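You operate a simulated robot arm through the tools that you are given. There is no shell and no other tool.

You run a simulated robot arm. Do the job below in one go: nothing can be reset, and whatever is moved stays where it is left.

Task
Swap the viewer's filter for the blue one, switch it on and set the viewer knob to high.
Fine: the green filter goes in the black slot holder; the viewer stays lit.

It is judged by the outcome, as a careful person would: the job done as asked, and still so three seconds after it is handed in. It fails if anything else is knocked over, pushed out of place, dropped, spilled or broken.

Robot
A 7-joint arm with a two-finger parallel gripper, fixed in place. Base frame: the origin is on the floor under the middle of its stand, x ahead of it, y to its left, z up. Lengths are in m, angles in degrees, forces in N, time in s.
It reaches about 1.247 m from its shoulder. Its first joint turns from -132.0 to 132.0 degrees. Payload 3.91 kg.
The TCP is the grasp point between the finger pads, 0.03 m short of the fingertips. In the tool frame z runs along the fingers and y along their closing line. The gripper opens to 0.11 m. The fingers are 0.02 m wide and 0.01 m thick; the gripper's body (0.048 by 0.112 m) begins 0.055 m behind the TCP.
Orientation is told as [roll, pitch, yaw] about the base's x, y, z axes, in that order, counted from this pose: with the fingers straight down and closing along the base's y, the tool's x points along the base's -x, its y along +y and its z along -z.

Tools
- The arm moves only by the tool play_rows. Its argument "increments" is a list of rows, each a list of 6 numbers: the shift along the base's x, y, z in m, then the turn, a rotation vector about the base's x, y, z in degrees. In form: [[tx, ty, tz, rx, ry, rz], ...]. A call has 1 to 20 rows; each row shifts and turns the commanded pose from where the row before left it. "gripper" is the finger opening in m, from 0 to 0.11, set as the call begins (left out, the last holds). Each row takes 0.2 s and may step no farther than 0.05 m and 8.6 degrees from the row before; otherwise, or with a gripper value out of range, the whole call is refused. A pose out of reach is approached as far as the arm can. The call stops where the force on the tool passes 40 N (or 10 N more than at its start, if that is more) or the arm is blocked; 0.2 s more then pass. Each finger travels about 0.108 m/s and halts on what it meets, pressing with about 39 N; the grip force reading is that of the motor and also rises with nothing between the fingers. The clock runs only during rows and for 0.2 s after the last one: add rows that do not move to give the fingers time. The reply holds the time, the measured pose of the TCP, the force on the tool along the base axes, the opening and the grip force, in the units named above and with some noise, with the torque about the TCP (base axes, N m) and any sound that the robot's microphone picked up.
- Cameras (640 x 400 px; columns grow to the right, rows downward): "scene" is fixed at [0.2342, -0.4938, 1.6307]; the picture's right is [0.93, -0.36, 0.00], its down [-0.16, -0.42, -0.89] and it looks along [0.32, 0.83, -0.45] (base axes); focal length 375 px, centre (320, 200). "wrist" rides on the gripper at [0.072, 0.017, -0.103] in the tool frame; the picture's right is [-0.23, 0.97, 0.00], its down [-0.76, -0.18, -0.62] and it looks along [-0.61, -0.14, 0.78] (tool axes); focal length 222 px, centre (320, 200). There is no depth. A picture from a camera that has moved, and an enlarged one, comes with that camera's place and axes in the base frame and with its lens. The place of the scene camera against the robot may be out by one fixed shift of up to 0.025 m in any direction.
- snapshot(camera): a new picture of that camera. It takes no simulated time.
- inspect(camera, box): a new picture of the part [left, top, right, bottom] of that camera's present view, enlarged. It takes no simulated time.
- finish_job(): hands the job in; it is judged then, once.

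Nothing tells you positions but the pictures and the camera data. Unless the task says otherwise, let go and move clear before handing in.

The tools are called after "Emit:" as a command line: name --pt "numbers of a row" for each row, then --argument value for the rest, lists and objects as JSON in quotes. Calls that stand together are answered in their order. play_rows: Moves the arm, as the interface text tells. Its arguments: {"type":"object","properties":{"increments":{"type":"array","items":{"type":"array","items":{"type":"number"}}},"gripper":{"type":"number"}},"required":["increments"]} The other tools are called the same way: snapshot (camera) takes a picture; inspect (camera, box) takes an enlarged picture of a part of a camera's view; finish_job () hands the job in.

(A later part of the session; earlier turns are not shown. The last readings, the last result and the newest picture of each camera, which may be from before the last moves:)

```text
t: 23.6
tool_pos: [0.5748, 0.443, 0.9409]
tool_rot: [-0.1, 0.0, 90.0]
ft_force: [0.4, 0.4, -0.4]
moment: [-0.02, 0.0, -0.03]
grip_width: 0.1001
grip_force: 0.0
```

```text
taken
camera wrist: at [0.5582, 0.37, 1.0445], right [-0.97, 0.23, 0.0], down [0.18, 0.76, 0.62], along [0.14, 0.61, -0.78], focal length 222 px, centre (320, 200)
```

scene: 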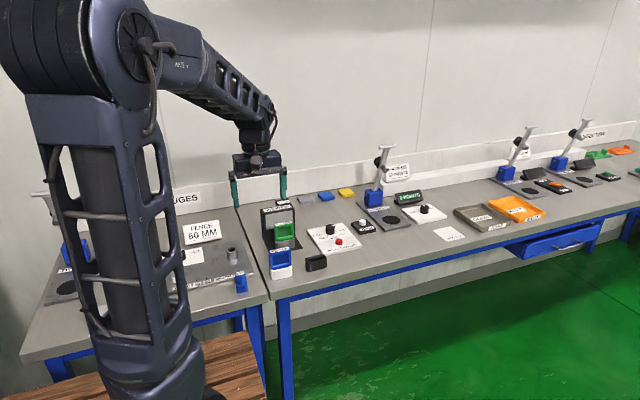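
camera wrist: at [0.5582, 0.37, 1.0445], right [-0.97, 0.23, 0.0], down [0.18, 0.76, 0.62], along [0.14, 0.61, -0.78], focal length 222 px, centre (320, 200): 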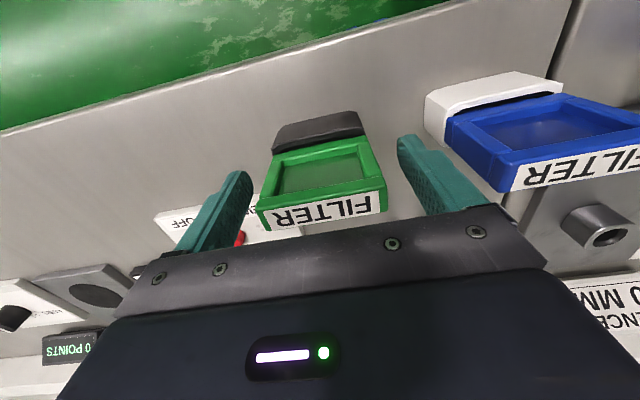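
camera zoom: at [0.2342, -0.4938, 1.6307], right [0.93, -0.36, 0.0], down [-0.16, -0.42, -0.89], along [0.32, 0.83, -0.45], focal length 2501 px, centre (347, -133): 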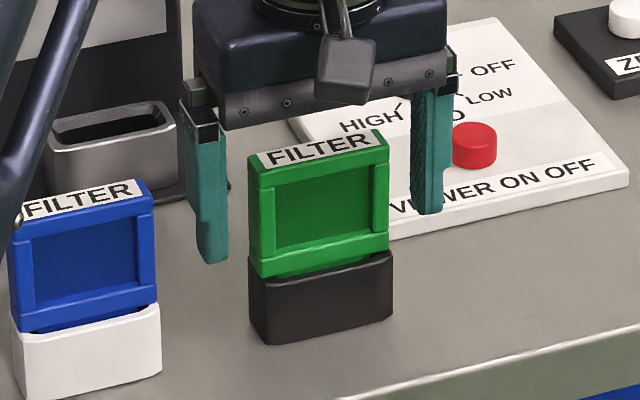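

The green filter is seated in the black holder and released. I'll lift clear and move over the blue filter.

Emit:
play_rows --pt "0 0 0.02 0 0 0" --pt "0 0 0.03 0 0 0" --pt "0 0 0.04 0 0 0" --pt "-0.04 0 0 0 0 0" --pt "-0.04 0 0 0 0 0" --pt "-0.039 0.0005 0 0 0 0" --pt "0 0 0 0 0 0" --pt "0 0 0 0 0 0" --gripper 0.11

Emit:
snapshot --camera "wrist"

Emit:
inspect --camera "wrist" --box '[260, 80, 380, 170]'

Emit:
inspect --camera "scene" --box '[250, 190, 378, 280]'

```text
t: 25.4
tool_pos: [0.4554, 0.4434, 1.0315]
tool_rot: [-0.1, -0.1, 89.9]
ft_force: [0.0, -0.3, -0.2]
moment: [0.01, 0.0, 0.04]
grip_width: 0.1101
grip_force: 0.1
```

```text
taken
camera wrist: at [0.4396, 0.37, 1.1346], right [-0.97, 0.23, 0.0], down [0.18, 0.76, 0.62], along [0.14, 0.61, -0.78], focal length 222 px, centre (320, 200)
```

wrist: 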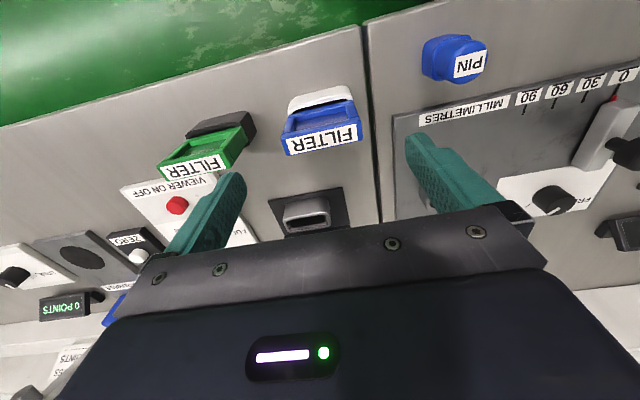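

```text
4.44 times, centred on (320, 125) of wrist
camera zoom: at [0.4396, 0.37, 1.1346], right [-0.97, 0.23, 0.0], down [0.18, 0.76, 0.62], along [0.14, 0.61, -0.78], focal length 987 px, centre (320, 533)
```

zoom: 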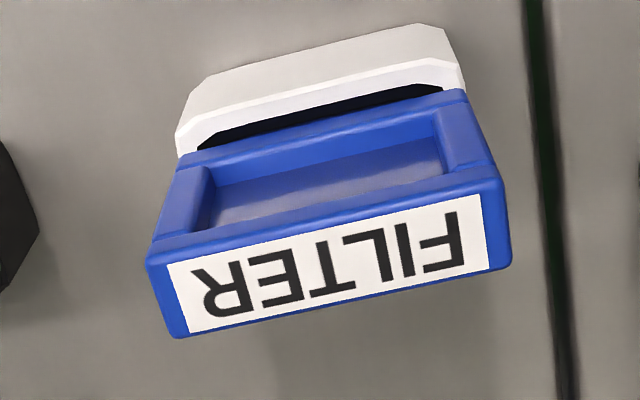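

```text
4.44 times, centred on (314, 235) of scene
camera zoom: at [0.2342, -0.4938, 1.6307], right [0.93, -0.36, 0.0], down [-0.16, -0.42, -0.89], along [0.32, 0.83, -0.45], focal length 1667 px, centre (347, 44)
```

zoom: 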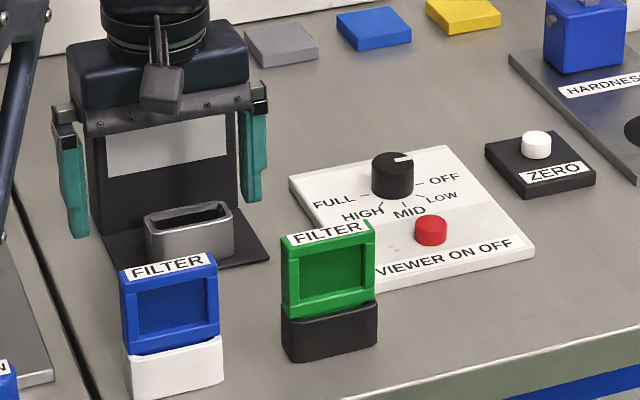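

Blue is centred at (0.4552, 0.4432), top z≈0.960, and I'm 1 mm off in x. I'll correct that, descend and grip.

Emit:
play_rows --pt "-0.001 0.0004 -0.02 0 0 0" --pt "0 0 -0.02 0 0 0" --pt "0 0 -0.02 0 0 0" --pt "0 0 -0.018 0 0 0" --pt "0 0 -0.01 0 0 0" --pt "0 0 0 0 0 0" --pt "0 0 0 0 0 0"

Emit:
inspect --camera "scene" --box '[245, 210, 341, 280]'

Emit:
snapshot --camera "wrist"

```text
t: 27.0
tool_pos: [0.4562, 0.4436, 0.9439]
tool_rot: [0.0, 0.0, 89.9]
ft_force: [0.4, -0.3, 0.1]
moment: [-0.02, 0.01, 0.01]
grip_width: 0.1101
grip_force: 0.1
```

```text
5.71 times, centred on (293, 245) of scene
camera zoom: at [0.2342, -0.4938, 1.6307], right [0.93, -0.36, 0.0], down [-0.16, -0.42, -0.89], along [0.32, 0.83, -0.45], focal length 2144 px, centre (474, -57)
```

zoom: 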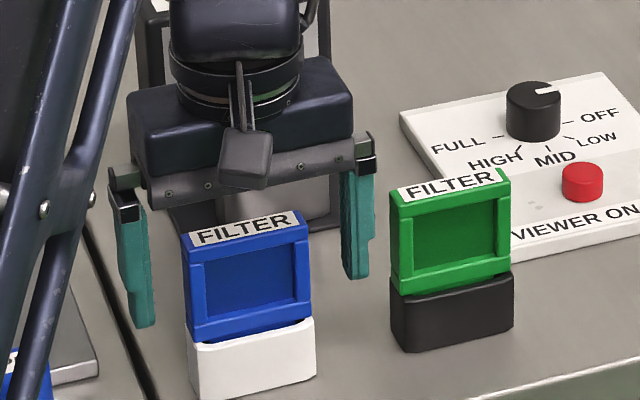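

```text
taken
camera wrist: at [0.4398, 0.3708, 1.0467], right [-0.97, 0.23, 0.0], down [0.18, 0.76, 0.62], along [0.14, 0.61, -0.78], focal length 222 px, centre (320, 200)
```

wrist: 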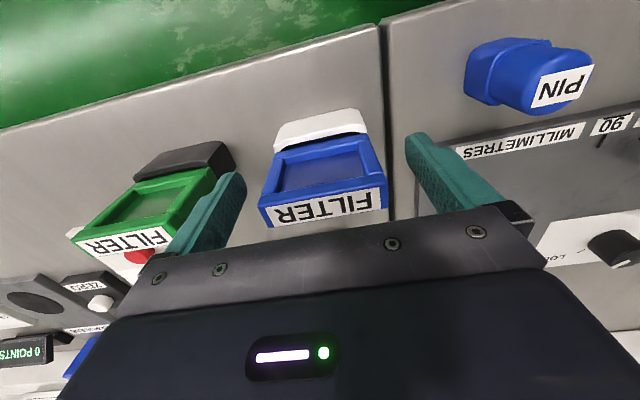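

Emit:
inspect --camera "wrist" --box '[240, 100, 400, 240]'

```text
2.86 times, centred on (320, 170) of wrist
camera zoom: at [0.4398, 0.3708, 1.0467], right [-0.97, 0.23, 0.0], down [0.18, 0.76, 0.62], along [0.14, 0.61, -0.78], focal length 635 px, centre (320, 286)
```

zoom: 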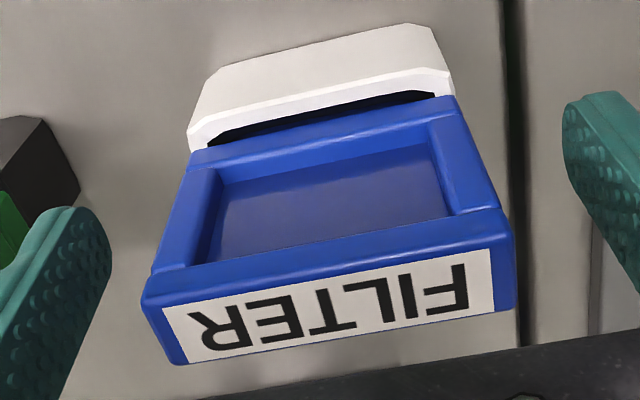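

Emit:
play_rows --pt "-0.0012 -0.0008 0 0 0 0" --pt "0 0 0 0 0 0"

Emit:
play_rows --pt "0 0 0 0 0 0" --pt "0 0 0 0 0 0" --pt "0 0 0 0 0 0" --pt "0 0 0 0 0 0" --gripper 0.03

Emit:
snapshot --camera "wrist"

```text
t: 27.6
tool_pos: [0.4548, 0.4427, 0.942]
tool_rot: [0.0, 0.0, 90.0]
ft_force: [-0.5, -0.1, -1.1]
moment: [0.01, 0.01, -0.05]
grip_width: 0.1102
grip_force: 0.0
```

```text
t: 28.6
tool_pos: [0.4553, 0.4429, 0.9424]
tool_rot: [0.0, -0.1, 89.9]
ft_force: [0.6, -0.2, -0.8]
moment: [0.03, 0.01, -0.01]
grip_width: 0.0671
grip_force: 38.9
```

```text
taken
camera wrist: at [0.4382, 0.3704, 1.0465], right [-0.97, 0.23, 0.0], down [0.18, 0.76, 0.62], along [0.14, 0.61, -0.78], focal length 222 px, centre (320, 200)
```

wrist: 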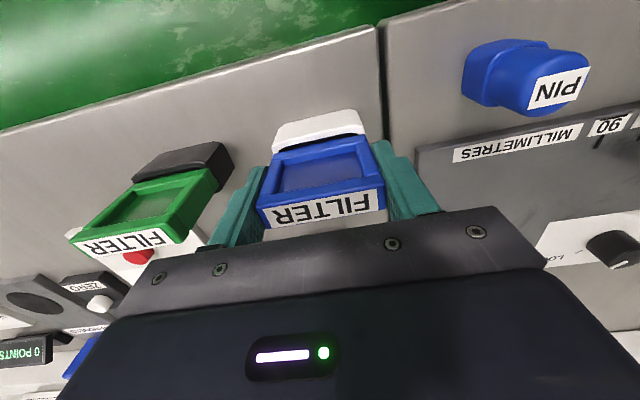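

Blue is gripped. I'll lift it out and carry it to above the viewer socket.

Emit:
play_rows --pt "0 0 0.008 0 0 0" --pt "0 0 0.012 0 0 0" --pt "0 0 0.02 0 0 0" --pt "0 0 0.02 0 0 0" --pt "0 0 0.02 0 0 0" --pt "0 0 0.02 0 0 0" --pt "0 0 0 0 0 0"

Emit:
inspect --camera "scene" --box '[245, 190, 341, 280]'

```text
t: 30.2
tool_pos: [0.4549, 0.4439, 1.0433]
tool_rot: [0.0, 0.0, 89.9]
ft_force: [0.1, 0.2, -0.1]
moment: [0.02, 0.01, -0.01]
grip_width: 0.0671
grip_force: 39.1
```

```text
4.44 times, centred on (293, 235) of scene
camera zoom: at [0.2342, -0.4938, 1.6307], right [0.93, -0.36, 0.0], down [-0.16, -0.42, -0.89], along [0.32, 0.83, -0.45], focal length 1667 px, centre (440, 44)
```

zoom: 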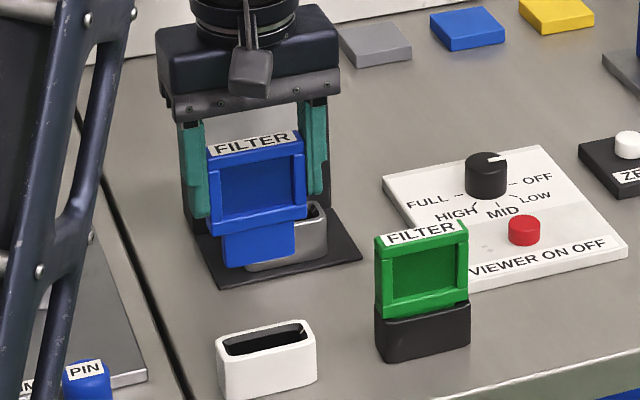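

Emit:
play_rows --pt "0.0111 0.0291 0 0 0 0" --pt "0.0111 0.0291 0 0 0 0" --pt "0.0111 0.0291 0 0 0 0" --pt "0.011 0.0291 0 0 0 0" --pt "0.011 0.0291 0 0 0 0" --pt "0 0 -0.018 0 0 0" --pt "0 0 0 0 0 0" --pt "0 0 0 0 0 0"

Emit:
snapshot --camera "wrist"

Emit:
inspect --camera "wrist" --box '[256, 60, 392, 145]'

```text
t: 32.0
tool_pos: [0.5092, 0.5877, 1.0246]
tool_rot: [-0.1, 0.1, 89.9]
ft_force: [-1.1, 0.4, -1.2]
moment: [-0.04, -0.02, 0.0]
grip_width: 0.0672
grip_force: 39.5
```

```text
taken
camera wrist: at [0.4935, 0.5162, 1.1282], right [-0.97, 0.23, 0.0], down [0.18, 0.76, 0.62], along [0.14, 0.61, -0.78], focal length 222 px, centre (320, 200)
```

wrist: 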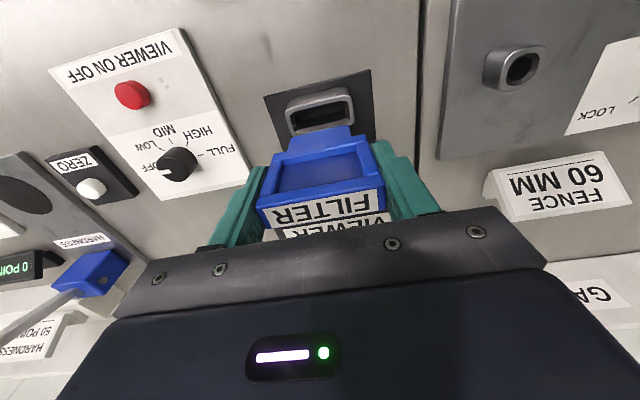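

```text
4.71 times, centred on (324, 102) of wrist
camera zoom: at [0.4935, 0.5162, 1.1282], right [-0.97, 0.23, 0.0], down [0.18, 0.76, 0.62], along [0.14, 0.61, -0.78], focal length 1045 px, centre (301, 659)
```

zoom: 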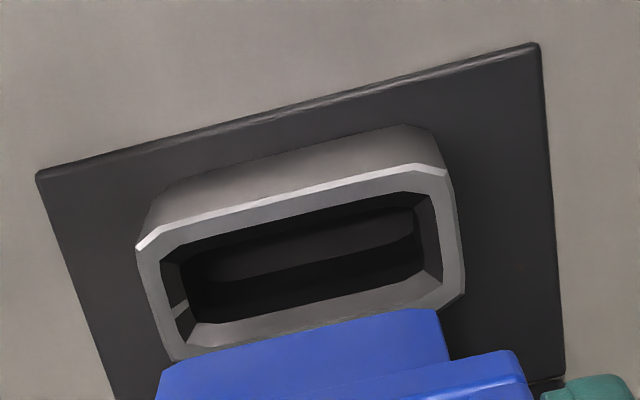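

The blue filter is over the socket, with x and y agreeing to within about 0.5 mm. I'll lower it to just above the rim and check again.

Emit:
play_rows --pt "0 0 -0.015 0 0 0" --pt "0 0 -0.015 0 0 0" --pt "0 0 -0.01 0 0 0" --pt "0 0 -0.008 0 0 0" --pt "0 0 0 0 0 0" --pt "0 0 0 0 0 0"

Emit:
inspect --camera "wrist" --box '[270, 100, 370, 160]'

Emit:
inspect --camera "scene" --box '[250, 200, 330, 260]'

```text
t: 33.4
tool_pos: [0.5101, 0.5889, 0.977]
tool_rot: [0.0, 0.0, 90.0]
ft_force: [0.4, 0.3, -0.6]
moment: [-0.01, 0.0, -0.03]
grip_width: 0.0671
grip_force: 38.6
```

```text
6.40 times, centred on (320, 130) of wrist
camera zoom: at [0.4932, 0.5156, 1.0805], right [-0.97, 0.23, 0.0], down [0.18, 0.76, 0.62], along [0.14, 0.61, -0.78], focal length 1422 px, centre (320, 648)
```

zoom: 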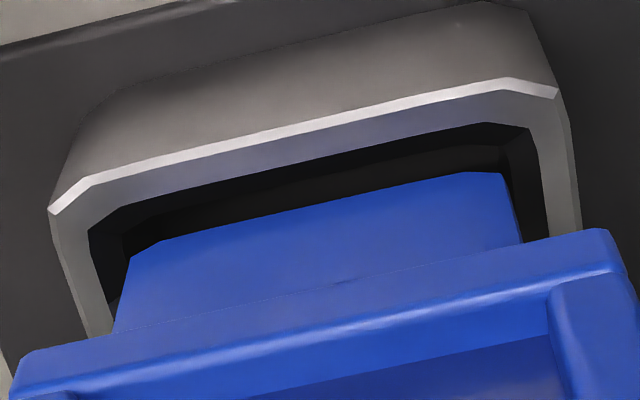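

```text
6.67 times, centred on (290, 230) of scene
camera zoom: at [0.2342, -0.4938, 1.6307], right [0.93, -0.36, 0.0], down [-0.16, -0.42, -0.89], along [0.32, 0.83, -0.45], focal length 2501 px, centre (520, 0)
```

zoom: 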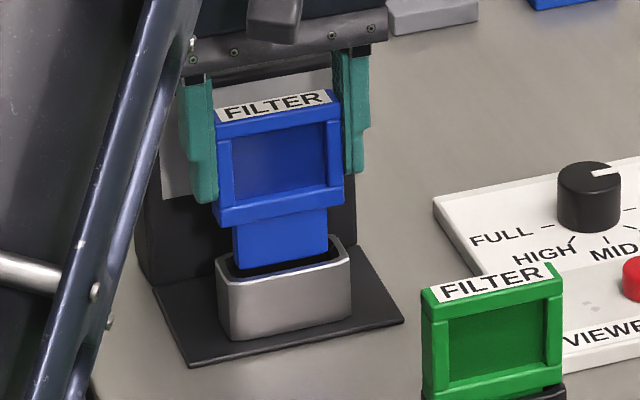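

Alignment is within 1 mm. I'll make a small trim (+0.4 mm in x, −0.8 mm in y) and insert slowly.

Emit:
play_rows --pt "0.0004 -0.0008 -0.003 0 0 0" --pt "0 0 -0.003 0 0 0" --pt "0 0 -0.003 0 0 0" --pt "0 0 -0.003 0 0 0" --pt "0 0 -0.003 0 0 0" --pt "0 0 -0.003 0 0 0" --pt "0 0 0 0 0 0"

Emit:
inspect --camera "scene" --box '[250, 200, 330, 260]'

Emit:
inspect --camera "wrist" --box '[270, 100, 370, 160]'

```text
t: 35.0
tool_pos: [0.5088, 0.5878, 0.9587]
tool_rot: [0.0, 0.0, 89.9]
ft_force: [0.1, 0.5, -0.3]
moment: [-0.03, 0.0, -0.01]
grip_width: 0.067
grip_force: 39.1
```

```text
6.67 times, centred on (290, 230) of scene
camera zoom: at [0.2342, -0.4938, 1.6307], right [0.93, -0.36, 0.0], down [-0.16, -0.42, -0.89], along [0.32, 0.83, -0.45], focal length 2501 px, centre (520, 0)
```

zoom: 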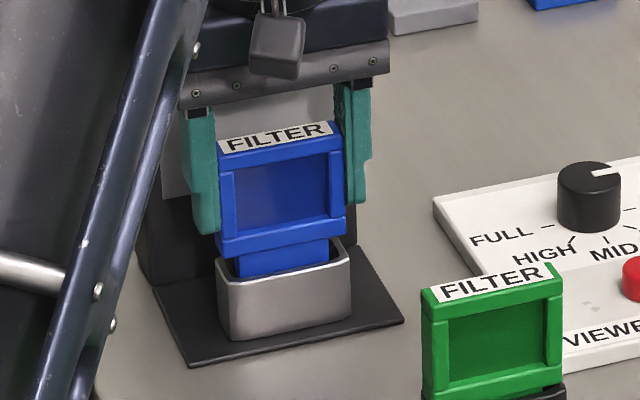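

```text
6.40 times, centred on (320, 130) of wrist
camera zoom: at [0.4932, 0.5145, 1.0623], right [-0.97, 0.23, 0.0], down [0.18, 0.76, 0.62], along [0.14, 0.61, -0.78], focal length 1422 px, centre (320, 648)
```

zoom: 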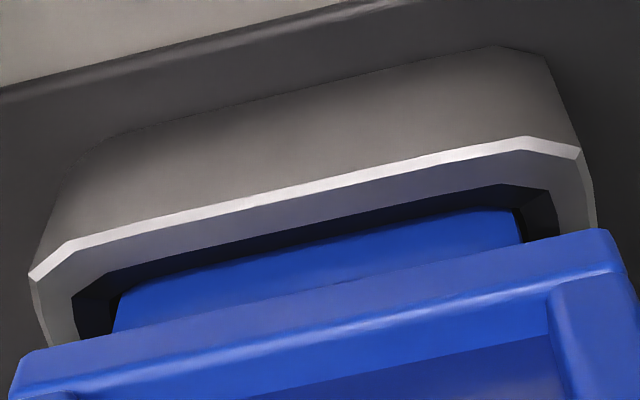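

Emit:
play_rows --pt "0 0 -0.002 0 0 0" --pt "0 0 -0.002 0 0 0" --pt "0 0 -0.002 0 0 0" --pt "0 0 -0.002 0 0 0" --pt "0 0 -0.0015 0 0 0" --pt "0 0 0 0 0 0"

Emit:
inspect --camera "scene" --box '[250, 200, 330, 260]'

```text
t: 36.4
tool_pos: [0.5114, 0.5892, 0.9493]
tool_rot: [0.0, 0.0, 89.9]
ft_force: [1.2, -0.5, 0.1]
moment: [0.04, -0.01, 0.02]
grip_width: 0.067
grip_force: 38.8
```

```text
6.67 times, centred on (290, 230) of scene
camera zoom: at [0.2342, -0.4938, 1.6307], right [0.93, -0.36, 0.0], down [-0.16, -0.42, -0.89], along [0.32, 0.83, -0.45], focal length 2501 px, centre (520, 0)
```

zoom: 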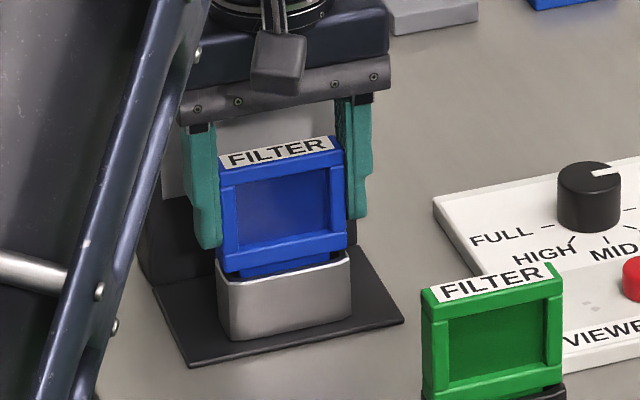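

Emit:
play_rows --pt "0 0 -0.001 0 0 0" --pt "0 0 -0.001 0 0 0" --pt "0 0 -0.001 0 0 0" --pt "0 0 0 0 0 0"

```text
t: 37.4
tool_pos: [0.5099, 0.589, 0.9471]
tool_rot: [0.0, -0.1, 89.9]
ft_force: [3.9, -1.9, 12.5]
moment: [-0.1, 0.02, 0.0]
grip_width: 0.0674
grip_force: 39.2
```

Emit:
play_rows --pt "0 0 -0.0007 0 0 0" --pt "0 0 0 0 0 0"

Emit:
inspect --camera "scene" --box '[250, 190, 346, 250]'

Emit:
inspect --camera "wrist" --box '[256, 80, 392, 165]'

```text
t: 38.0
tool_pos: [0.5098, 0.5888, 0.9472]
tool_rot: [-0.1, -0.1, 89.9]
ft_force: [4.9, -2.9, 31.1]
moment: [-0.14, -0.04, -0.03]
grip_width: 0.0671
grip_force: 39.0
```

```text
6.67 times, centred on (298, 220) of scene
camera zoom: at [0.2342, -0.4938, 1.6307], right [0.93, -0.36, 0.0], down [-0.16, -0.42, -0.89], along [0.32, 0.83, -0.45], focal length 2501 px, centre (467, 67)
```

zoom: 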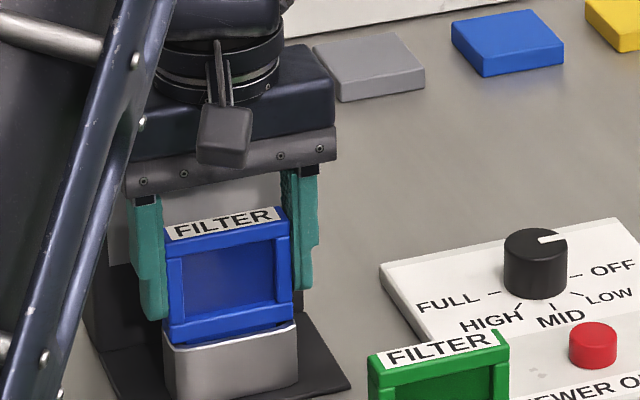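

```text
4.71 times, centred on (324, 122) of wrist
camera zoom: at [0.493, 0.515, 1.0499], right [-0.97, 0.23, 0.0], down [0.18, 0.76, 0.63], along [0.14, 0.61, -0.78], focal length 1045 px, centre (301, 565)
```

zoom: 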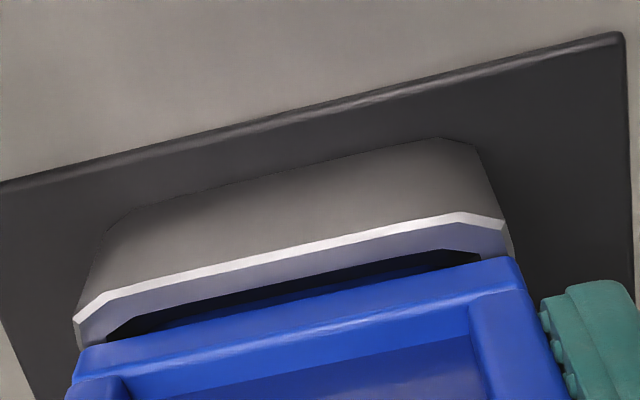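

Blue sits exactly where green did, with firm contact at the bottom. I'll ease the pressure and release.

Emit:
play_rows --pt "0 0 0.0015 0 0 0" --pt "0 0 0 0 0 0"

Emit:
play_rows --pt "0 0 0 0 0 0" --pt "0 0 0 0 0 0" --pt "0 0 0 0 0 0" --pt "0 0 0 0 0 0" --gripper 0.1

Emit:
inspect --camera "scene" --box '[250, 190, 346, 250]'

```text
t: 38.6
tool_pos: [0.5095, 0.5885, 0.9465]
tool_rot: [0.0, 0.0, 90.0]
ft_force: [5.5, 5.5, 19.6]
moment: [0.25, -0.27, -0.01]
grip_width: 0.067
grip_force: 38.7
```

```text
t: 39.6
tool_pos: [0.5096, 0.5894, 0.946]
tool_rot: [0.1, -0.1, 90.0]
ft_force: [0.2, 0.1, 0.9]
moment: [-0.02, -0.01, -0.05]
grip_width: 0.1
grip_force: 0.2
```

```text
6.67 times, centred on (298, 220) of scene
camera zoom: at [0.2342, -0.4938, 1.6307], right [0.93, -0.36, 0.0], down [-0.16, -0.42, -0.89], along [0.32, 0.83, -0.45], focal length 2501 px, centre (467, 67)
```

zoom: 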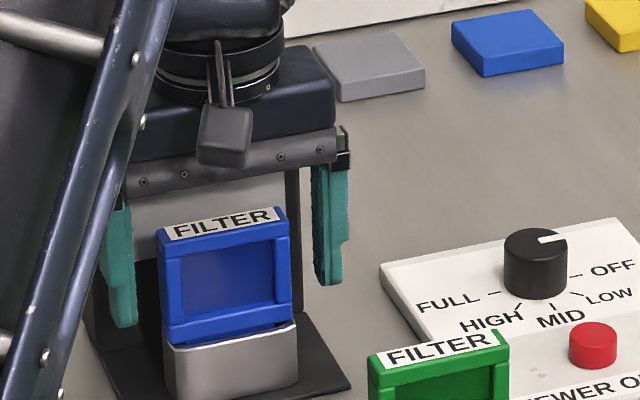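

Both filters are in place. Next I'll lift clear and move over the control panel to locate the knob and the red button precisely.

Emit:
play_rows --pt "0 0 0.02 0 0 0" --pt "0 0 0.03 0 0 0" --pt "0 0 0.04 0 0 0" --pt "0 0 0.04 0 0 0" --pt "0.04 -0.005 0 0 0 0" --pt "0.04 -0.01 0 0 0 0" --pt "0.04 -0.015 0 0 0 0" --pt "0.04 -0.015 0 0 0 0" --pt "0.02 -0.005 0 0 0 0" --pt "0 0 0 0 0 0" --pt "0 0 0 0 0 0" --gripper 0.11

Emit:
snapshot --camera "wrist"

Emit:
snapshot --camera "scene"

```text
t: 42.0
tool_pos: [0.6917, 0.5379, 1.0747]
tool_rot: [0.0, 0.0, 90.0]
ft_force: [-0.7, 0.0, -0.4]
moment: [0.0, -0.03, 0.02]
grip_width: 0.1102
grip_force: 0.1
```

```text
taken
camera wrist: at [0.6748, 0.4652, 1.1796], right [-0.97, 0.23, 0.0], down [0.18, 0.76, 0.62], along [0.14, 0.61, -0.78], focal length 222 px, centre (320, 200)
```

wrist: 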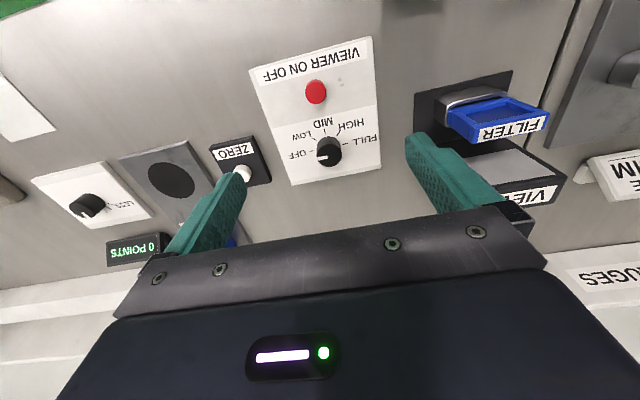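

```text
taken
```

scene: 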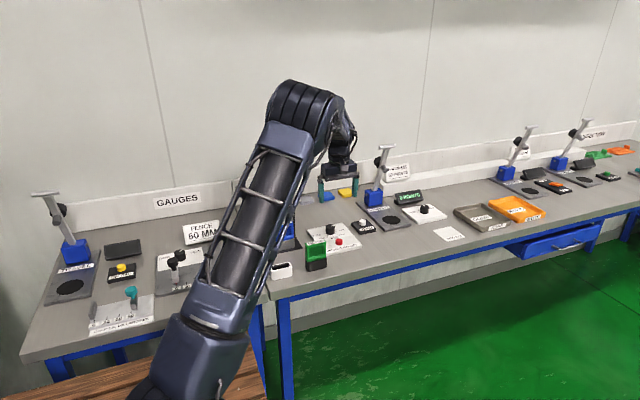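

Emit:
inspect --camera "wrist" --box '[240, 30, 400, 190]'

Emit:
inspect --camera "wrist" --box '[270, 110, 390, 180]'

Emit:
inspect --camera "wrist" --box '[270, 60, 390, 130]'

```text
2.50 times, centred on (320, 110) of wrist
camera zoom: at [0.6748, 0.4652, 1.1796], right [-0.97, 0.23, 0.0], down [0.18, 0.76, 0.62], along [0.14, 0.61, -0.78], focal length 555 px, centre (320, 425)
```

zoom: 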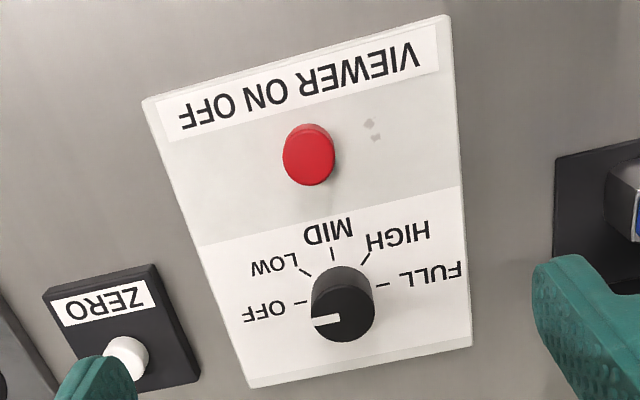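

```text
5.33 times, centred on (330, 145) of wrist
camera zoom: at [0.6748, 0.4652, 1.1796], right [-0.97, 0.23, 0.0], down [0.18, 0.76, 0.62], along [0.14, 0.61, -0.78], focal length 1185 px, centre (267, 493)
```

zoom: 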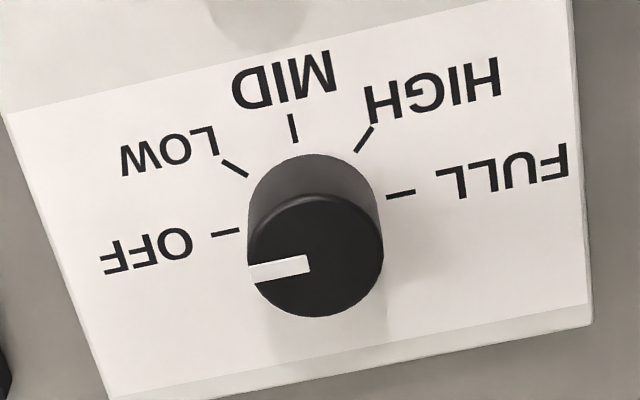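

```text
5.33 times, centred on (330, 95) of wrist
camera zoom: at [0.6748, 0.4652, 1.1796], right [-0.97, 0.23, 0.0], down [0.18, 0.76, 0.62], along [0.14, 0.61, -0.78], focal length 1185 px, centre (267, 760)
```

zoom: 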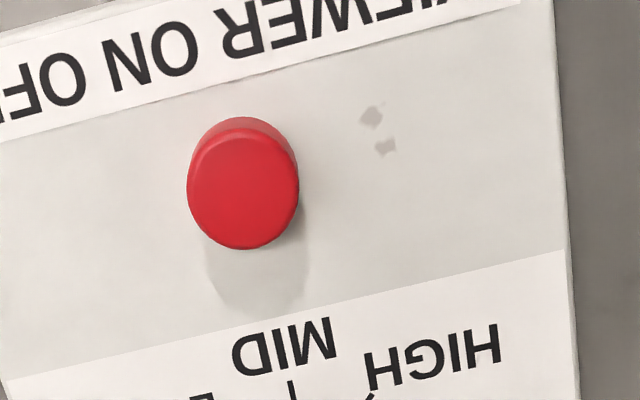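

The button is near (0.697, 0.533) with its top at z≈0.873. The knob is near (0.697, 0.615), about 0.037 in diameter, with its top at z≈0.885. I'll close the fingers and approach the button first.

Emit:
play_rows --pt "0.0055 -0.0045 -0.02 0 0 0" --pt "0 0 -0.03 0 0 0" --pt "0 0 -0.03 0 0 0" --pt "0 0 -0.03 0 0 0" --pt "0 0 -0.03 0 0 0" --pt "0 0 0 0 0 0" --pt "0 0 0 0 0 0" --gripper 0.0

Emit:
snapshot --camera "wrist"

Emit:
inspect --camera "scene" --box '[290, 180, 400, 260]'

```text
t: 43.6
tool_pos: [0.6939, 0.5333, 0.9367]
tool_rot: [-0.1, 0.0, 89.9]
ft_force: [0.0, 0.1, 0.0]
moment: [-0.01, 0.04, 0.03]
grip_width: 0.0
grip_force: 37.8
```

```text
taken
camera wrist: at [0.6776, 0.4603, 1.0401], right [-0.97, 0.23, 0.0], down [0.18, 0.76, 0.62], along [0.14, 0.61, -0.78], focal length 222 px, centre (320, 200)
```

wrist: 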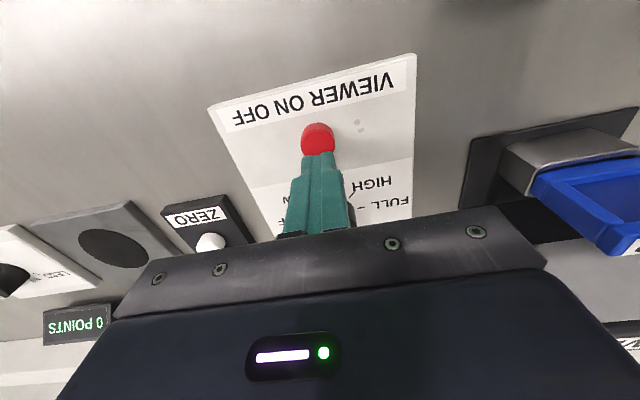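

```text
5.00 times, centred on (345, 220) of scene
camera zoom: at [0.2342, -0.4938, 1.6307], right [0.93, -0.36, 0.0], down [-0.16, -0.42, -0.89], along [0.32, 0.83, -0.45], focal length 1876 px, centre (195, 100)
```

zoom: 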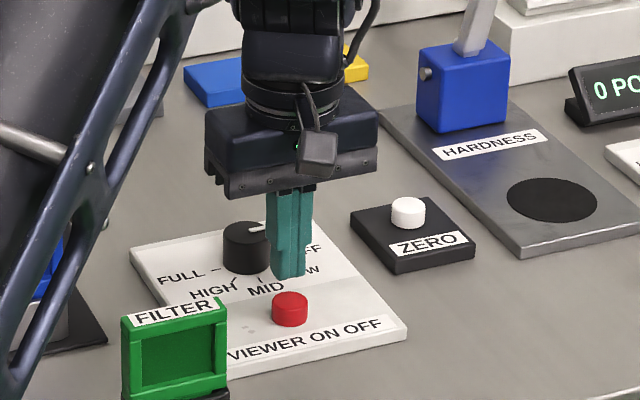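

Emit:
inspect --camera "wrist" --box '[270, 100, 370, 170]'

```text
5.71 times, centred on (320, 135) of wrist
camera zoom: at [0.6776, 0.4603, 1.0401], right [-0.97, 0.23, 0.0], down [0.18, 0.76, 0.62], along [0.14, 0.61, -0.78], focal length 1269 px, centre (320, 571)
```

zoom: 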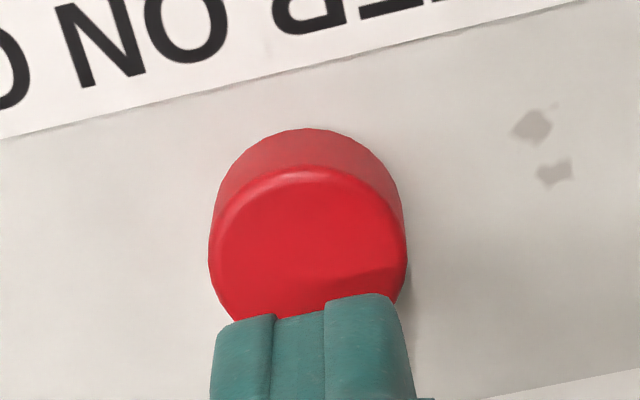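

The button's top is at about (0.696, 0.532, 0.878). I'll correct by 2 mm and go down to just above it.

Emit:
play_rows --pt "0.002 -0.001 -0.01 0 0 0" --pt "0 0 -0.008 0 0 0" --pt "0 0 -0.005 0 0 0" --pt "0 0 0 0 0 0"

Emit:
inspect --camera "wrist" --box '[270, 100, 370, 170]'

Emit:
inspect --camera "scene" --box '[310, 200, 370, 250]'

```text
t: 44.6
tool_pos: [0.6962, 0.534, 0.914]
tool_rot: [0.0, 0.0, 90.1]
ft_force: [-1.6, 1.2, 2.0]
moment: [-0.03, -0.01, 0.04]
grip_width: 0.0001
grip_force: 38.2
heard: click
```

```text
5.71 times, centred on (320, 135) of wrist
camera zoom: at [0.6806, 0.4602, 1.0171], right [-0.97, 0.23, 0.0], down [0.18, 0.76, 0.62], along [0.14, 0.61, -0.78], focal length 1269 px, centre (320, 571)
```

zoom: 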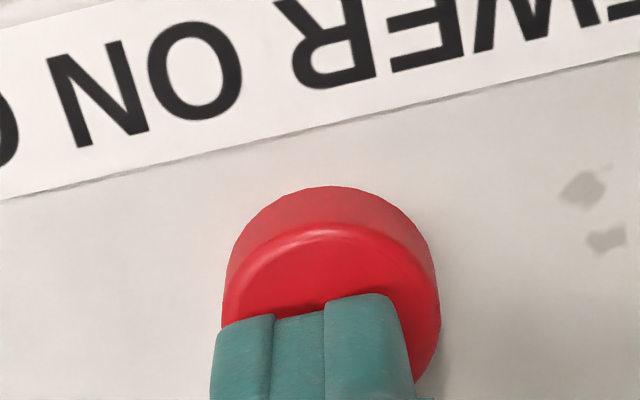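

```text
8.00 times, centred on (340, 225) of scene
camera zoom: at [0.2342, -0.4938, 1.6307], right [0.93, -0.36, 0.0], down [-0.16, -0.42, -0.89], along [0.32, 0.83, -0.45], focal length 3001 px, centre (160, 0)
```

zoom: 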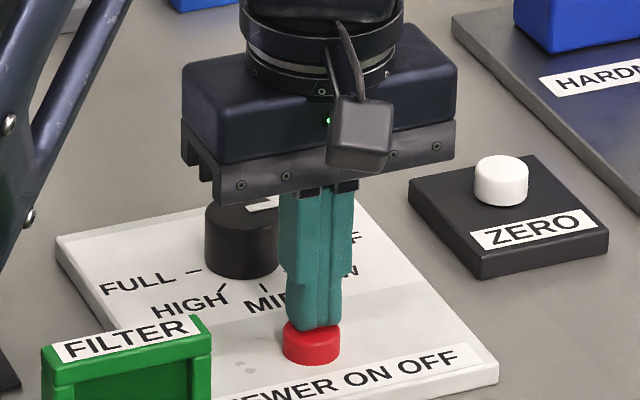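

There was a click: the button was pressed at this height, higher than I estimated. I'll back off without pressing again and look at the viewer.

Emit:
play_rows --pt "0 0 0.03 0 0 0" --pt "0 0 0.04 0 0 0" --pt "0 0 0.04 0 0 0" --pt "0 0 0 0 0 0" --pt "0 0 0 0 0 0"

Emit:
snapshot --camera "scene"

Emit:
snapshot --camera "wrist"

Emit:
inspect --camera "wrist" --box '[240, 30, 560, 230]'

```text
t: 45.8
tool_pos: [0.6974, 0.535, 1.0254]
tool_rot: [0.0, 0.1, 90.0]
ft_force: [0.0, -0.3, 0.4]
moment: [0.03, -0.04, -0.02]
grip_width: 0.0
grip_force: 37.9
```

```text
taken
```

scene: 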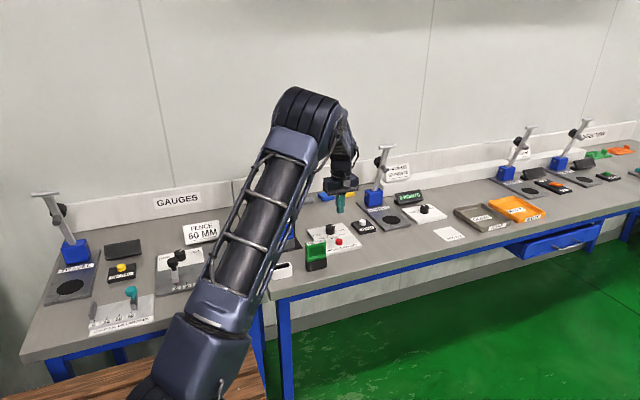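

```text
taken
camera wrist: at [0.6813, 0.4607, 1.1296], right [-0.97, 0.23, 0.0], down [0.18, 0.76, 0.62], along [0.14, 0.61, -0.78], focal length 222 px, centre (320, 200)
```

wrist: 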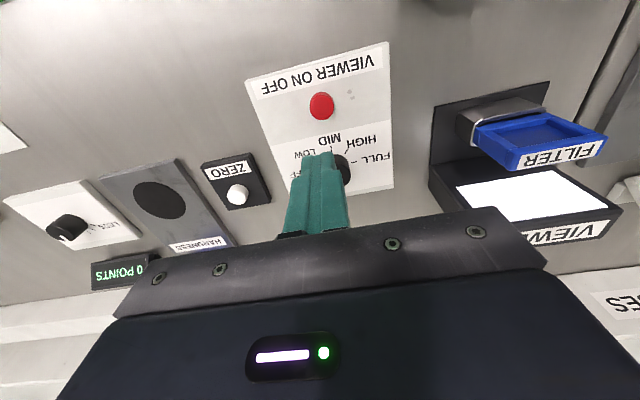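

```text
2.00 times, centred on (400, 130) of wrist
camera zoom: at [0.6813, 0.4607, 1.1296], right [-0.97, 0.23, 0.0], down [0.18, 0.76, 0.62], along [0.14, 0.61, -0.78], focal length 444 px, centre (160, 340)
```

zoom: 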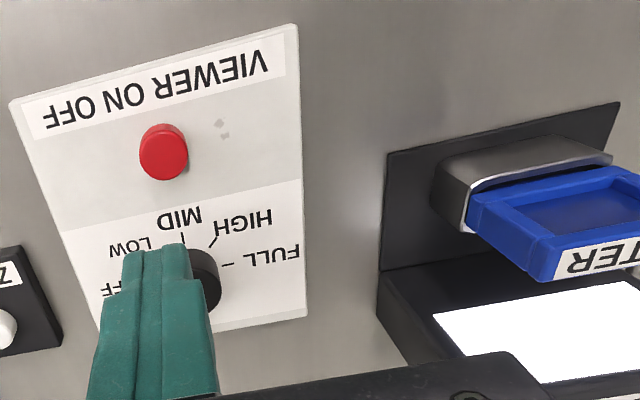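

The viewer is now lit, so it is switched on. Next is the knob: I'll open the gripper and take a view from above it.

Emit:
play_rows --pt "0 0.03 0.01 0 0 0" --pt "0 0.03 0.01 0 0 0" --pt "0 0.02 0 0 0 0" --pt "0 0 0 0 0 0" --pt "0 0 0 0 0 0" --gripper 0.08

Emit:
snapshot --camera "wrist"

Emit:
inspect --camera "wrist" --box '[260, 80, 380, 160]'

```text
t: 47.0
tool_pos: [0.6972, 0.6127, 1.0446]
tool_rot: [0.0, 0.0, 90.1]
ft_force: [-0.1, -0.2, -0.1]
moment: [0.02, 0.03, 0.02]
grip_width: 0.0799
grip_force: 0.0
```

```text
taken
camera wrist: at [0.6809, 0.5399, 1.1483], right [-0.97, 0.23, 0.0], down [0.18, 0.76, 0.62], along [0.14, 0.61, -0.78], focal length 222 px, centre (320, 200)
```

wrist: 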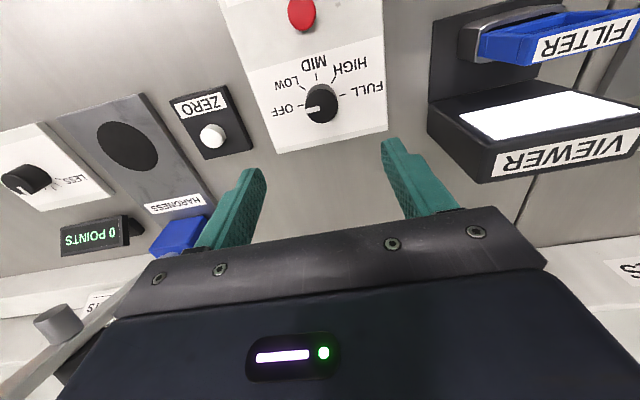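

```text
5.00 times, centred on (320, 120) of wrist
camera zoom: at [0.6809, 0.5399, 1.1483], right [-0.97, 0.23, 0.0], down [0.18, 0.76, 0.62], along [0.14, 0.61, -0.78], focal length 1111 px, centre (320, 600)
```

zoom: 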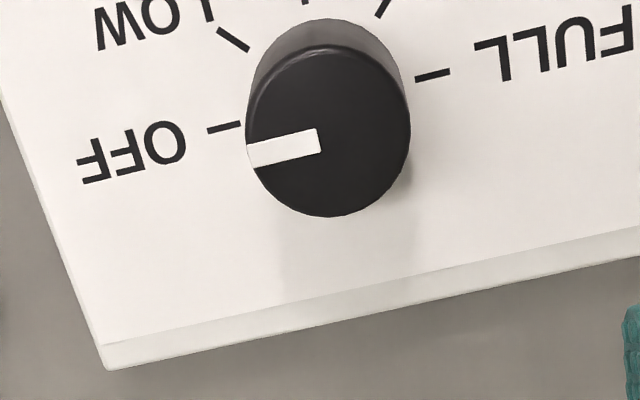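

Triangulated knob: axis at (0.6955, 0.609), top z≈0.898, diameter ≈0.035, panel surface at z≈0.873. I'll centre above it and lower partway.

Emit:
play_rows --pt "-0.0021 -0.0037 -0.02 0 0 0" --pt "0 0 -0.03 0 0 0" --pt "0 0 -0.03 0 0 0" --pt "0 0 -0.02 0 0 0" --pt "0 0 0 0 0 0" --pt "0 0 0 0 0 0" --gripper 0.07

Emit:
snapshot --camera "wrist"

Emit:
inspect --camera "wrist" --box '[260, 90, 380, 180]'

Emit:
inspect --camera "scene" --box '[300, 180, 380, 240]'

```text
t: 48.4
tool_pos: [0.6948, 0.6094, 0.9428]
tool_rot: [-0.1, 0.0, 90.0]
ft_force: [-0.3, -0.3, -0.2]
moment: [-0.01, 0.0, -0.01]
grip_width: 0.0698
grip_force: 0.2
```

```text
taken
camera wrist: at [0.6787, 0.5362, 1.046], right [-0.97, 0.23, 0.0], down [0.18, 0.76, 0.62], along [0.14, 0.61, -0.78], focal length 222 px, centre (320, 200)
```

wrist: 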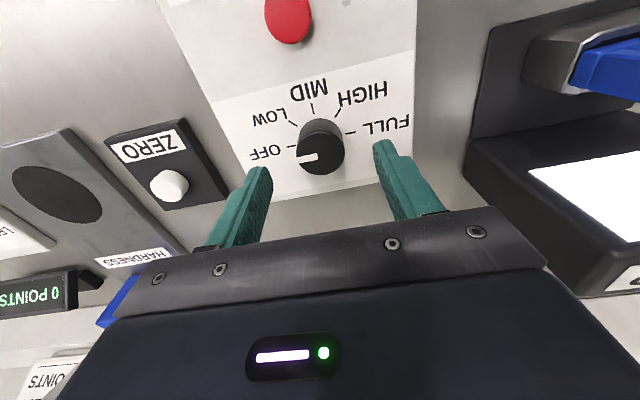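

```text
4.44 times, centred on (320, 135) of wrist
camera zoom: at [0.6787, 0.5362, 1.046], right [-0.97, 0.23, 0.0], down [0.18, 0.76, 0.62], along [0.14, 0.61, -0.78], focal length 987 px, centre (320, 489)
```

zoom: 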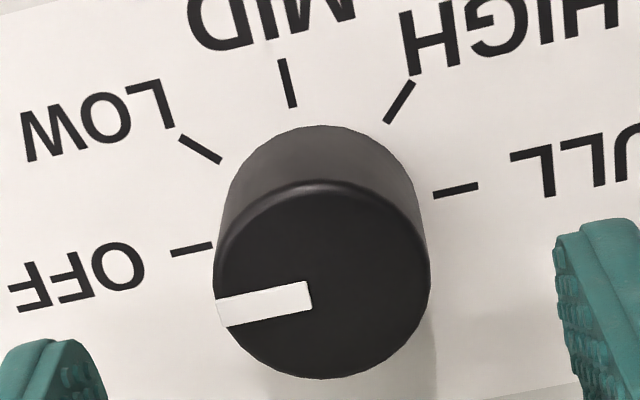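

```text
6.67 times, centred on (340, 210) of scene
camera zoom: at [0.2342, -0.4938, 1.6307], right [0.93, -0.36, 0.0], down [-0.16, -0.42, -0.89], along [0.32, 0.83, -0.45], focal length 2501 px, centre (187, 133)
```

zoom: 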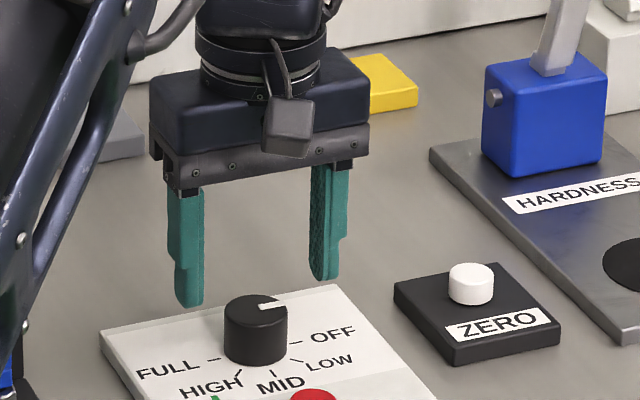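

The gripper is centred on the knob axis to within 0.5 mm and the pointer is at OFF. I'll go down around the knob, staying clear of the panel.

Emit:
play_rows --pt "0 -0.0003 -0.01 0 0 0" --pt "0 0 -0.01 0 0 0" --pt "0 0 -0.006 0 0 0" --pt "0 0 -0.005 0 0 0" --pt "0 0 0 0 0 0"

Emit:
snapshot --camera "wrist"

Emit:
inspect --camera "scene" --box '[300, 190, 380, 250]'

```text
t: 49.6
tool_pos: [0.6944, 0.6092, 0.913]
tool_rot: [0.0, 0.0, 89.8]
ft_force: [-0.6, 0.1, 0.4]
moment: [0.01, 0.01, 0.01]
grip_width: 0.0699
grip_force: 0.1
```

```text
taken
camera wrist: at [0.6784, 0.5358, 1.0164], right [-0.97, 0.23, 0.0], down [0.18, 0.76, 0.62], along [0.14, 0.61, -0.78], focal length 222 px, centre (320, 200)
```

wrist: 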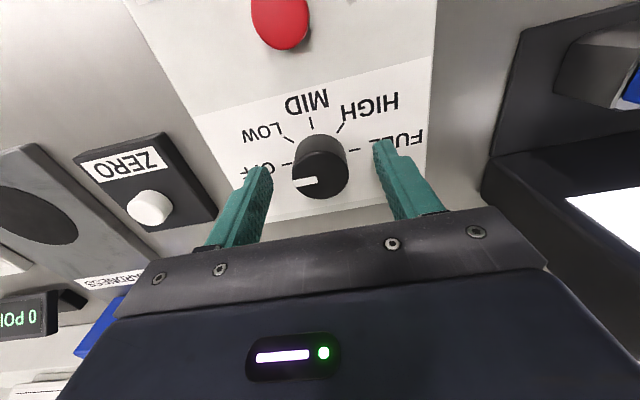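

```text
6.67 times, centred on (340, 220) of scene
camera zoom: at [0.2342, -0.4938, 1.6307], right [0.93, -0.36, 0.0], down [-0.16, -0.42, -0.89], along [0.32, 0.83, -0.45], focal length 2501 px, centre (187, 67)
```

zoom: 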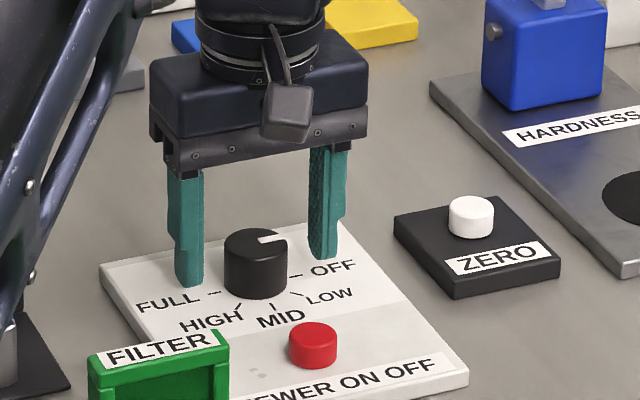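

Emit:
play_rows --pt "0 0 0 0 0 0" --pt "0 0 0 0 0 0" --pt "0 0 0 0 0 0" --pt "0 0 0 0 0 0" --gripper 0.02

Emit:
snapshot --camera "wrist"

```text
t: 50.6
tool_pos: [0.6946, 0.6083, 0.9133]
tool_rot: [0.0, 0.0, 90.0]
ft_force: [0.9, -0.3, -0.1]
moment: [0.11, -0.39, 0.0]
grip_width: 0.0353
grip_force: 45.6
```

```text
taken
camera wrist: at [0.6784, 0.5358, 1.0165], right [-0.97, 0.23, 0.0], down [0.18, 0.76, 0.62], along [0.14, 0.61, -0.78], focal length 222 px, centre (320, 200)
```

wrist: 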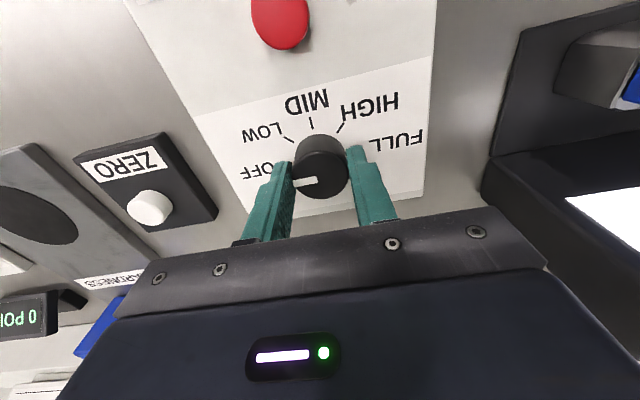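

The knob is gripped at 0.035. I'll turn it clockwise (−z) in a first portion and check that it follows.

Emit:
play_rows --pt "0 0 0 0 0 -7.5" --pt "0 0 0 0 0 -7.5" --pt "0 0 0 0 0 -7.5" --pt "0 0 0 0 0 -7.5" --pt "0 0 0 0 0 -7.5" --pt "0 0 0 0 0 -7.5" --pt "0 0 0 0 0 0"

Emit:
snapshot --camera "wrist"

Emit:
inspect --camera "scene" --box '[300, 190, 380, 250]'

```text
t: 52.2
tool_pos: [0.6949, 0.6095, 0.913]
tool_rot: [-0.1, -0.1, 45.0]
ft_force: [-12.8, 5.6, 2.3]
moment: [-0.21, 0.33, 0.04]
grip_width: 0.0355
grip_force: 45.0
```

```text
taken
camera wrist: at [0.6316, 0.5693, 1.0166], right [-0.53, 0.85, 0.0], down [0.67, 0.41, 0.62], along [0.53, 0.33, -0.78], focal length 222 px, centre (320, 200)
```

wrist: 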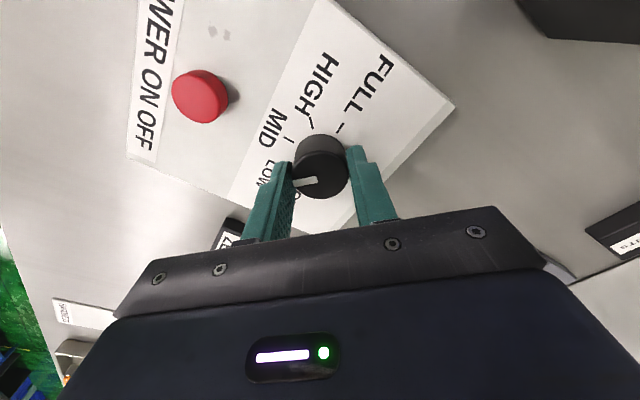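

```text
6.67 times, centred on (340, 220) of scene
camera zoom: at [0.2342, -0.4938, 1.6307], right [0.93, -0.36, 0.0], down [-0.16, -0.42, -0.89], along [0.32, 0.83, -0.45], focal length 2501 px, centre (187, 67)
```

zoom: 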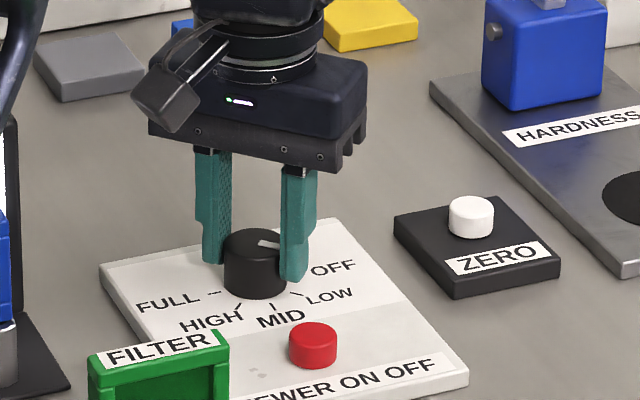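

The knob follows: the pointer is now at LOW. I'll relieve the slight sideways load and continue to MID.

Emit:
play_rows --pt "-0.0006 0.0003 0 0 0 -7.5" --pt "0 0 0 0 0 -7.5" --pt "0 0 0 0 0 -7.5" --pt "0 0 0 0 0 -7.5" --pt "0 0 0 0 0 -7.5" --pt "0 0 0 0 0 -7.5" --pt "0 0 0 0 0 0"

Emit:
snapshot --camera "wrist"

Emit:
inspect --camera "scene" --box '[300, 190, 380, 250]'

```text
t: 53.8
tool_pos: [0.6939, 0.6109, 0.9134]
tool_rot: [0.0, -0.1, -0.2]
ft_force: [-8.5, 11.8, 3.9]
moment: [-0.03, 0.25, 0.02]
grip_width: 0.0356
grip_force: 44.9
```

```text
taken
camera wrist: at [0.6221, 0.6262, 1.0165], right [0.23, 0.97, 0.0], down [0.76, -0.18, 0.62], along [0.61, -0.14, -0.78], focal length 222 px, centre (320, 200)
```

wrist: 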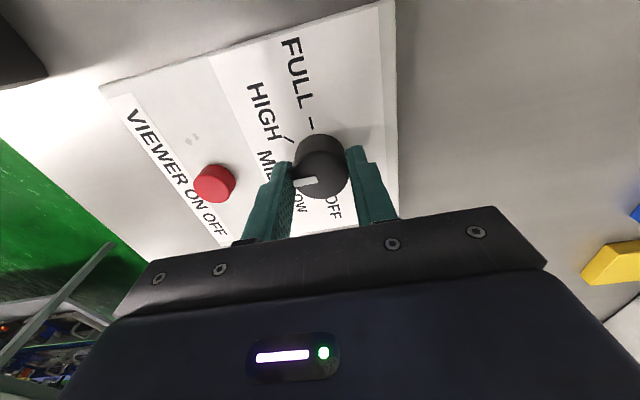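

```text
6.67 times, centred on (340, 220) of scene
camera zoom: at [0.2342, -0.4938, 1.6307], right [0.93, -0.36, 0.0], down [-0.16, -0.42, -0.89], along [0.32, 0.83, -0.45], focal length 2501 px, centre (187, 67)
```

zoom: 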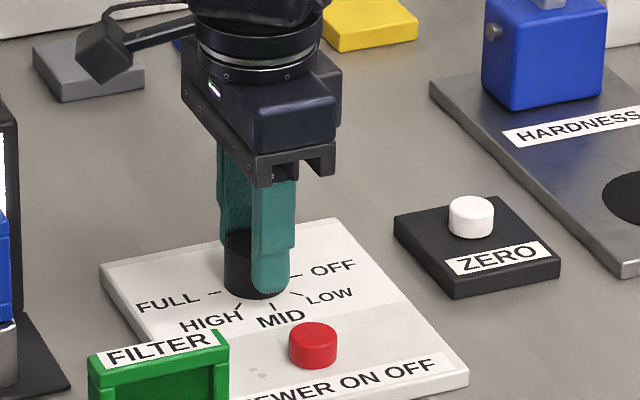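

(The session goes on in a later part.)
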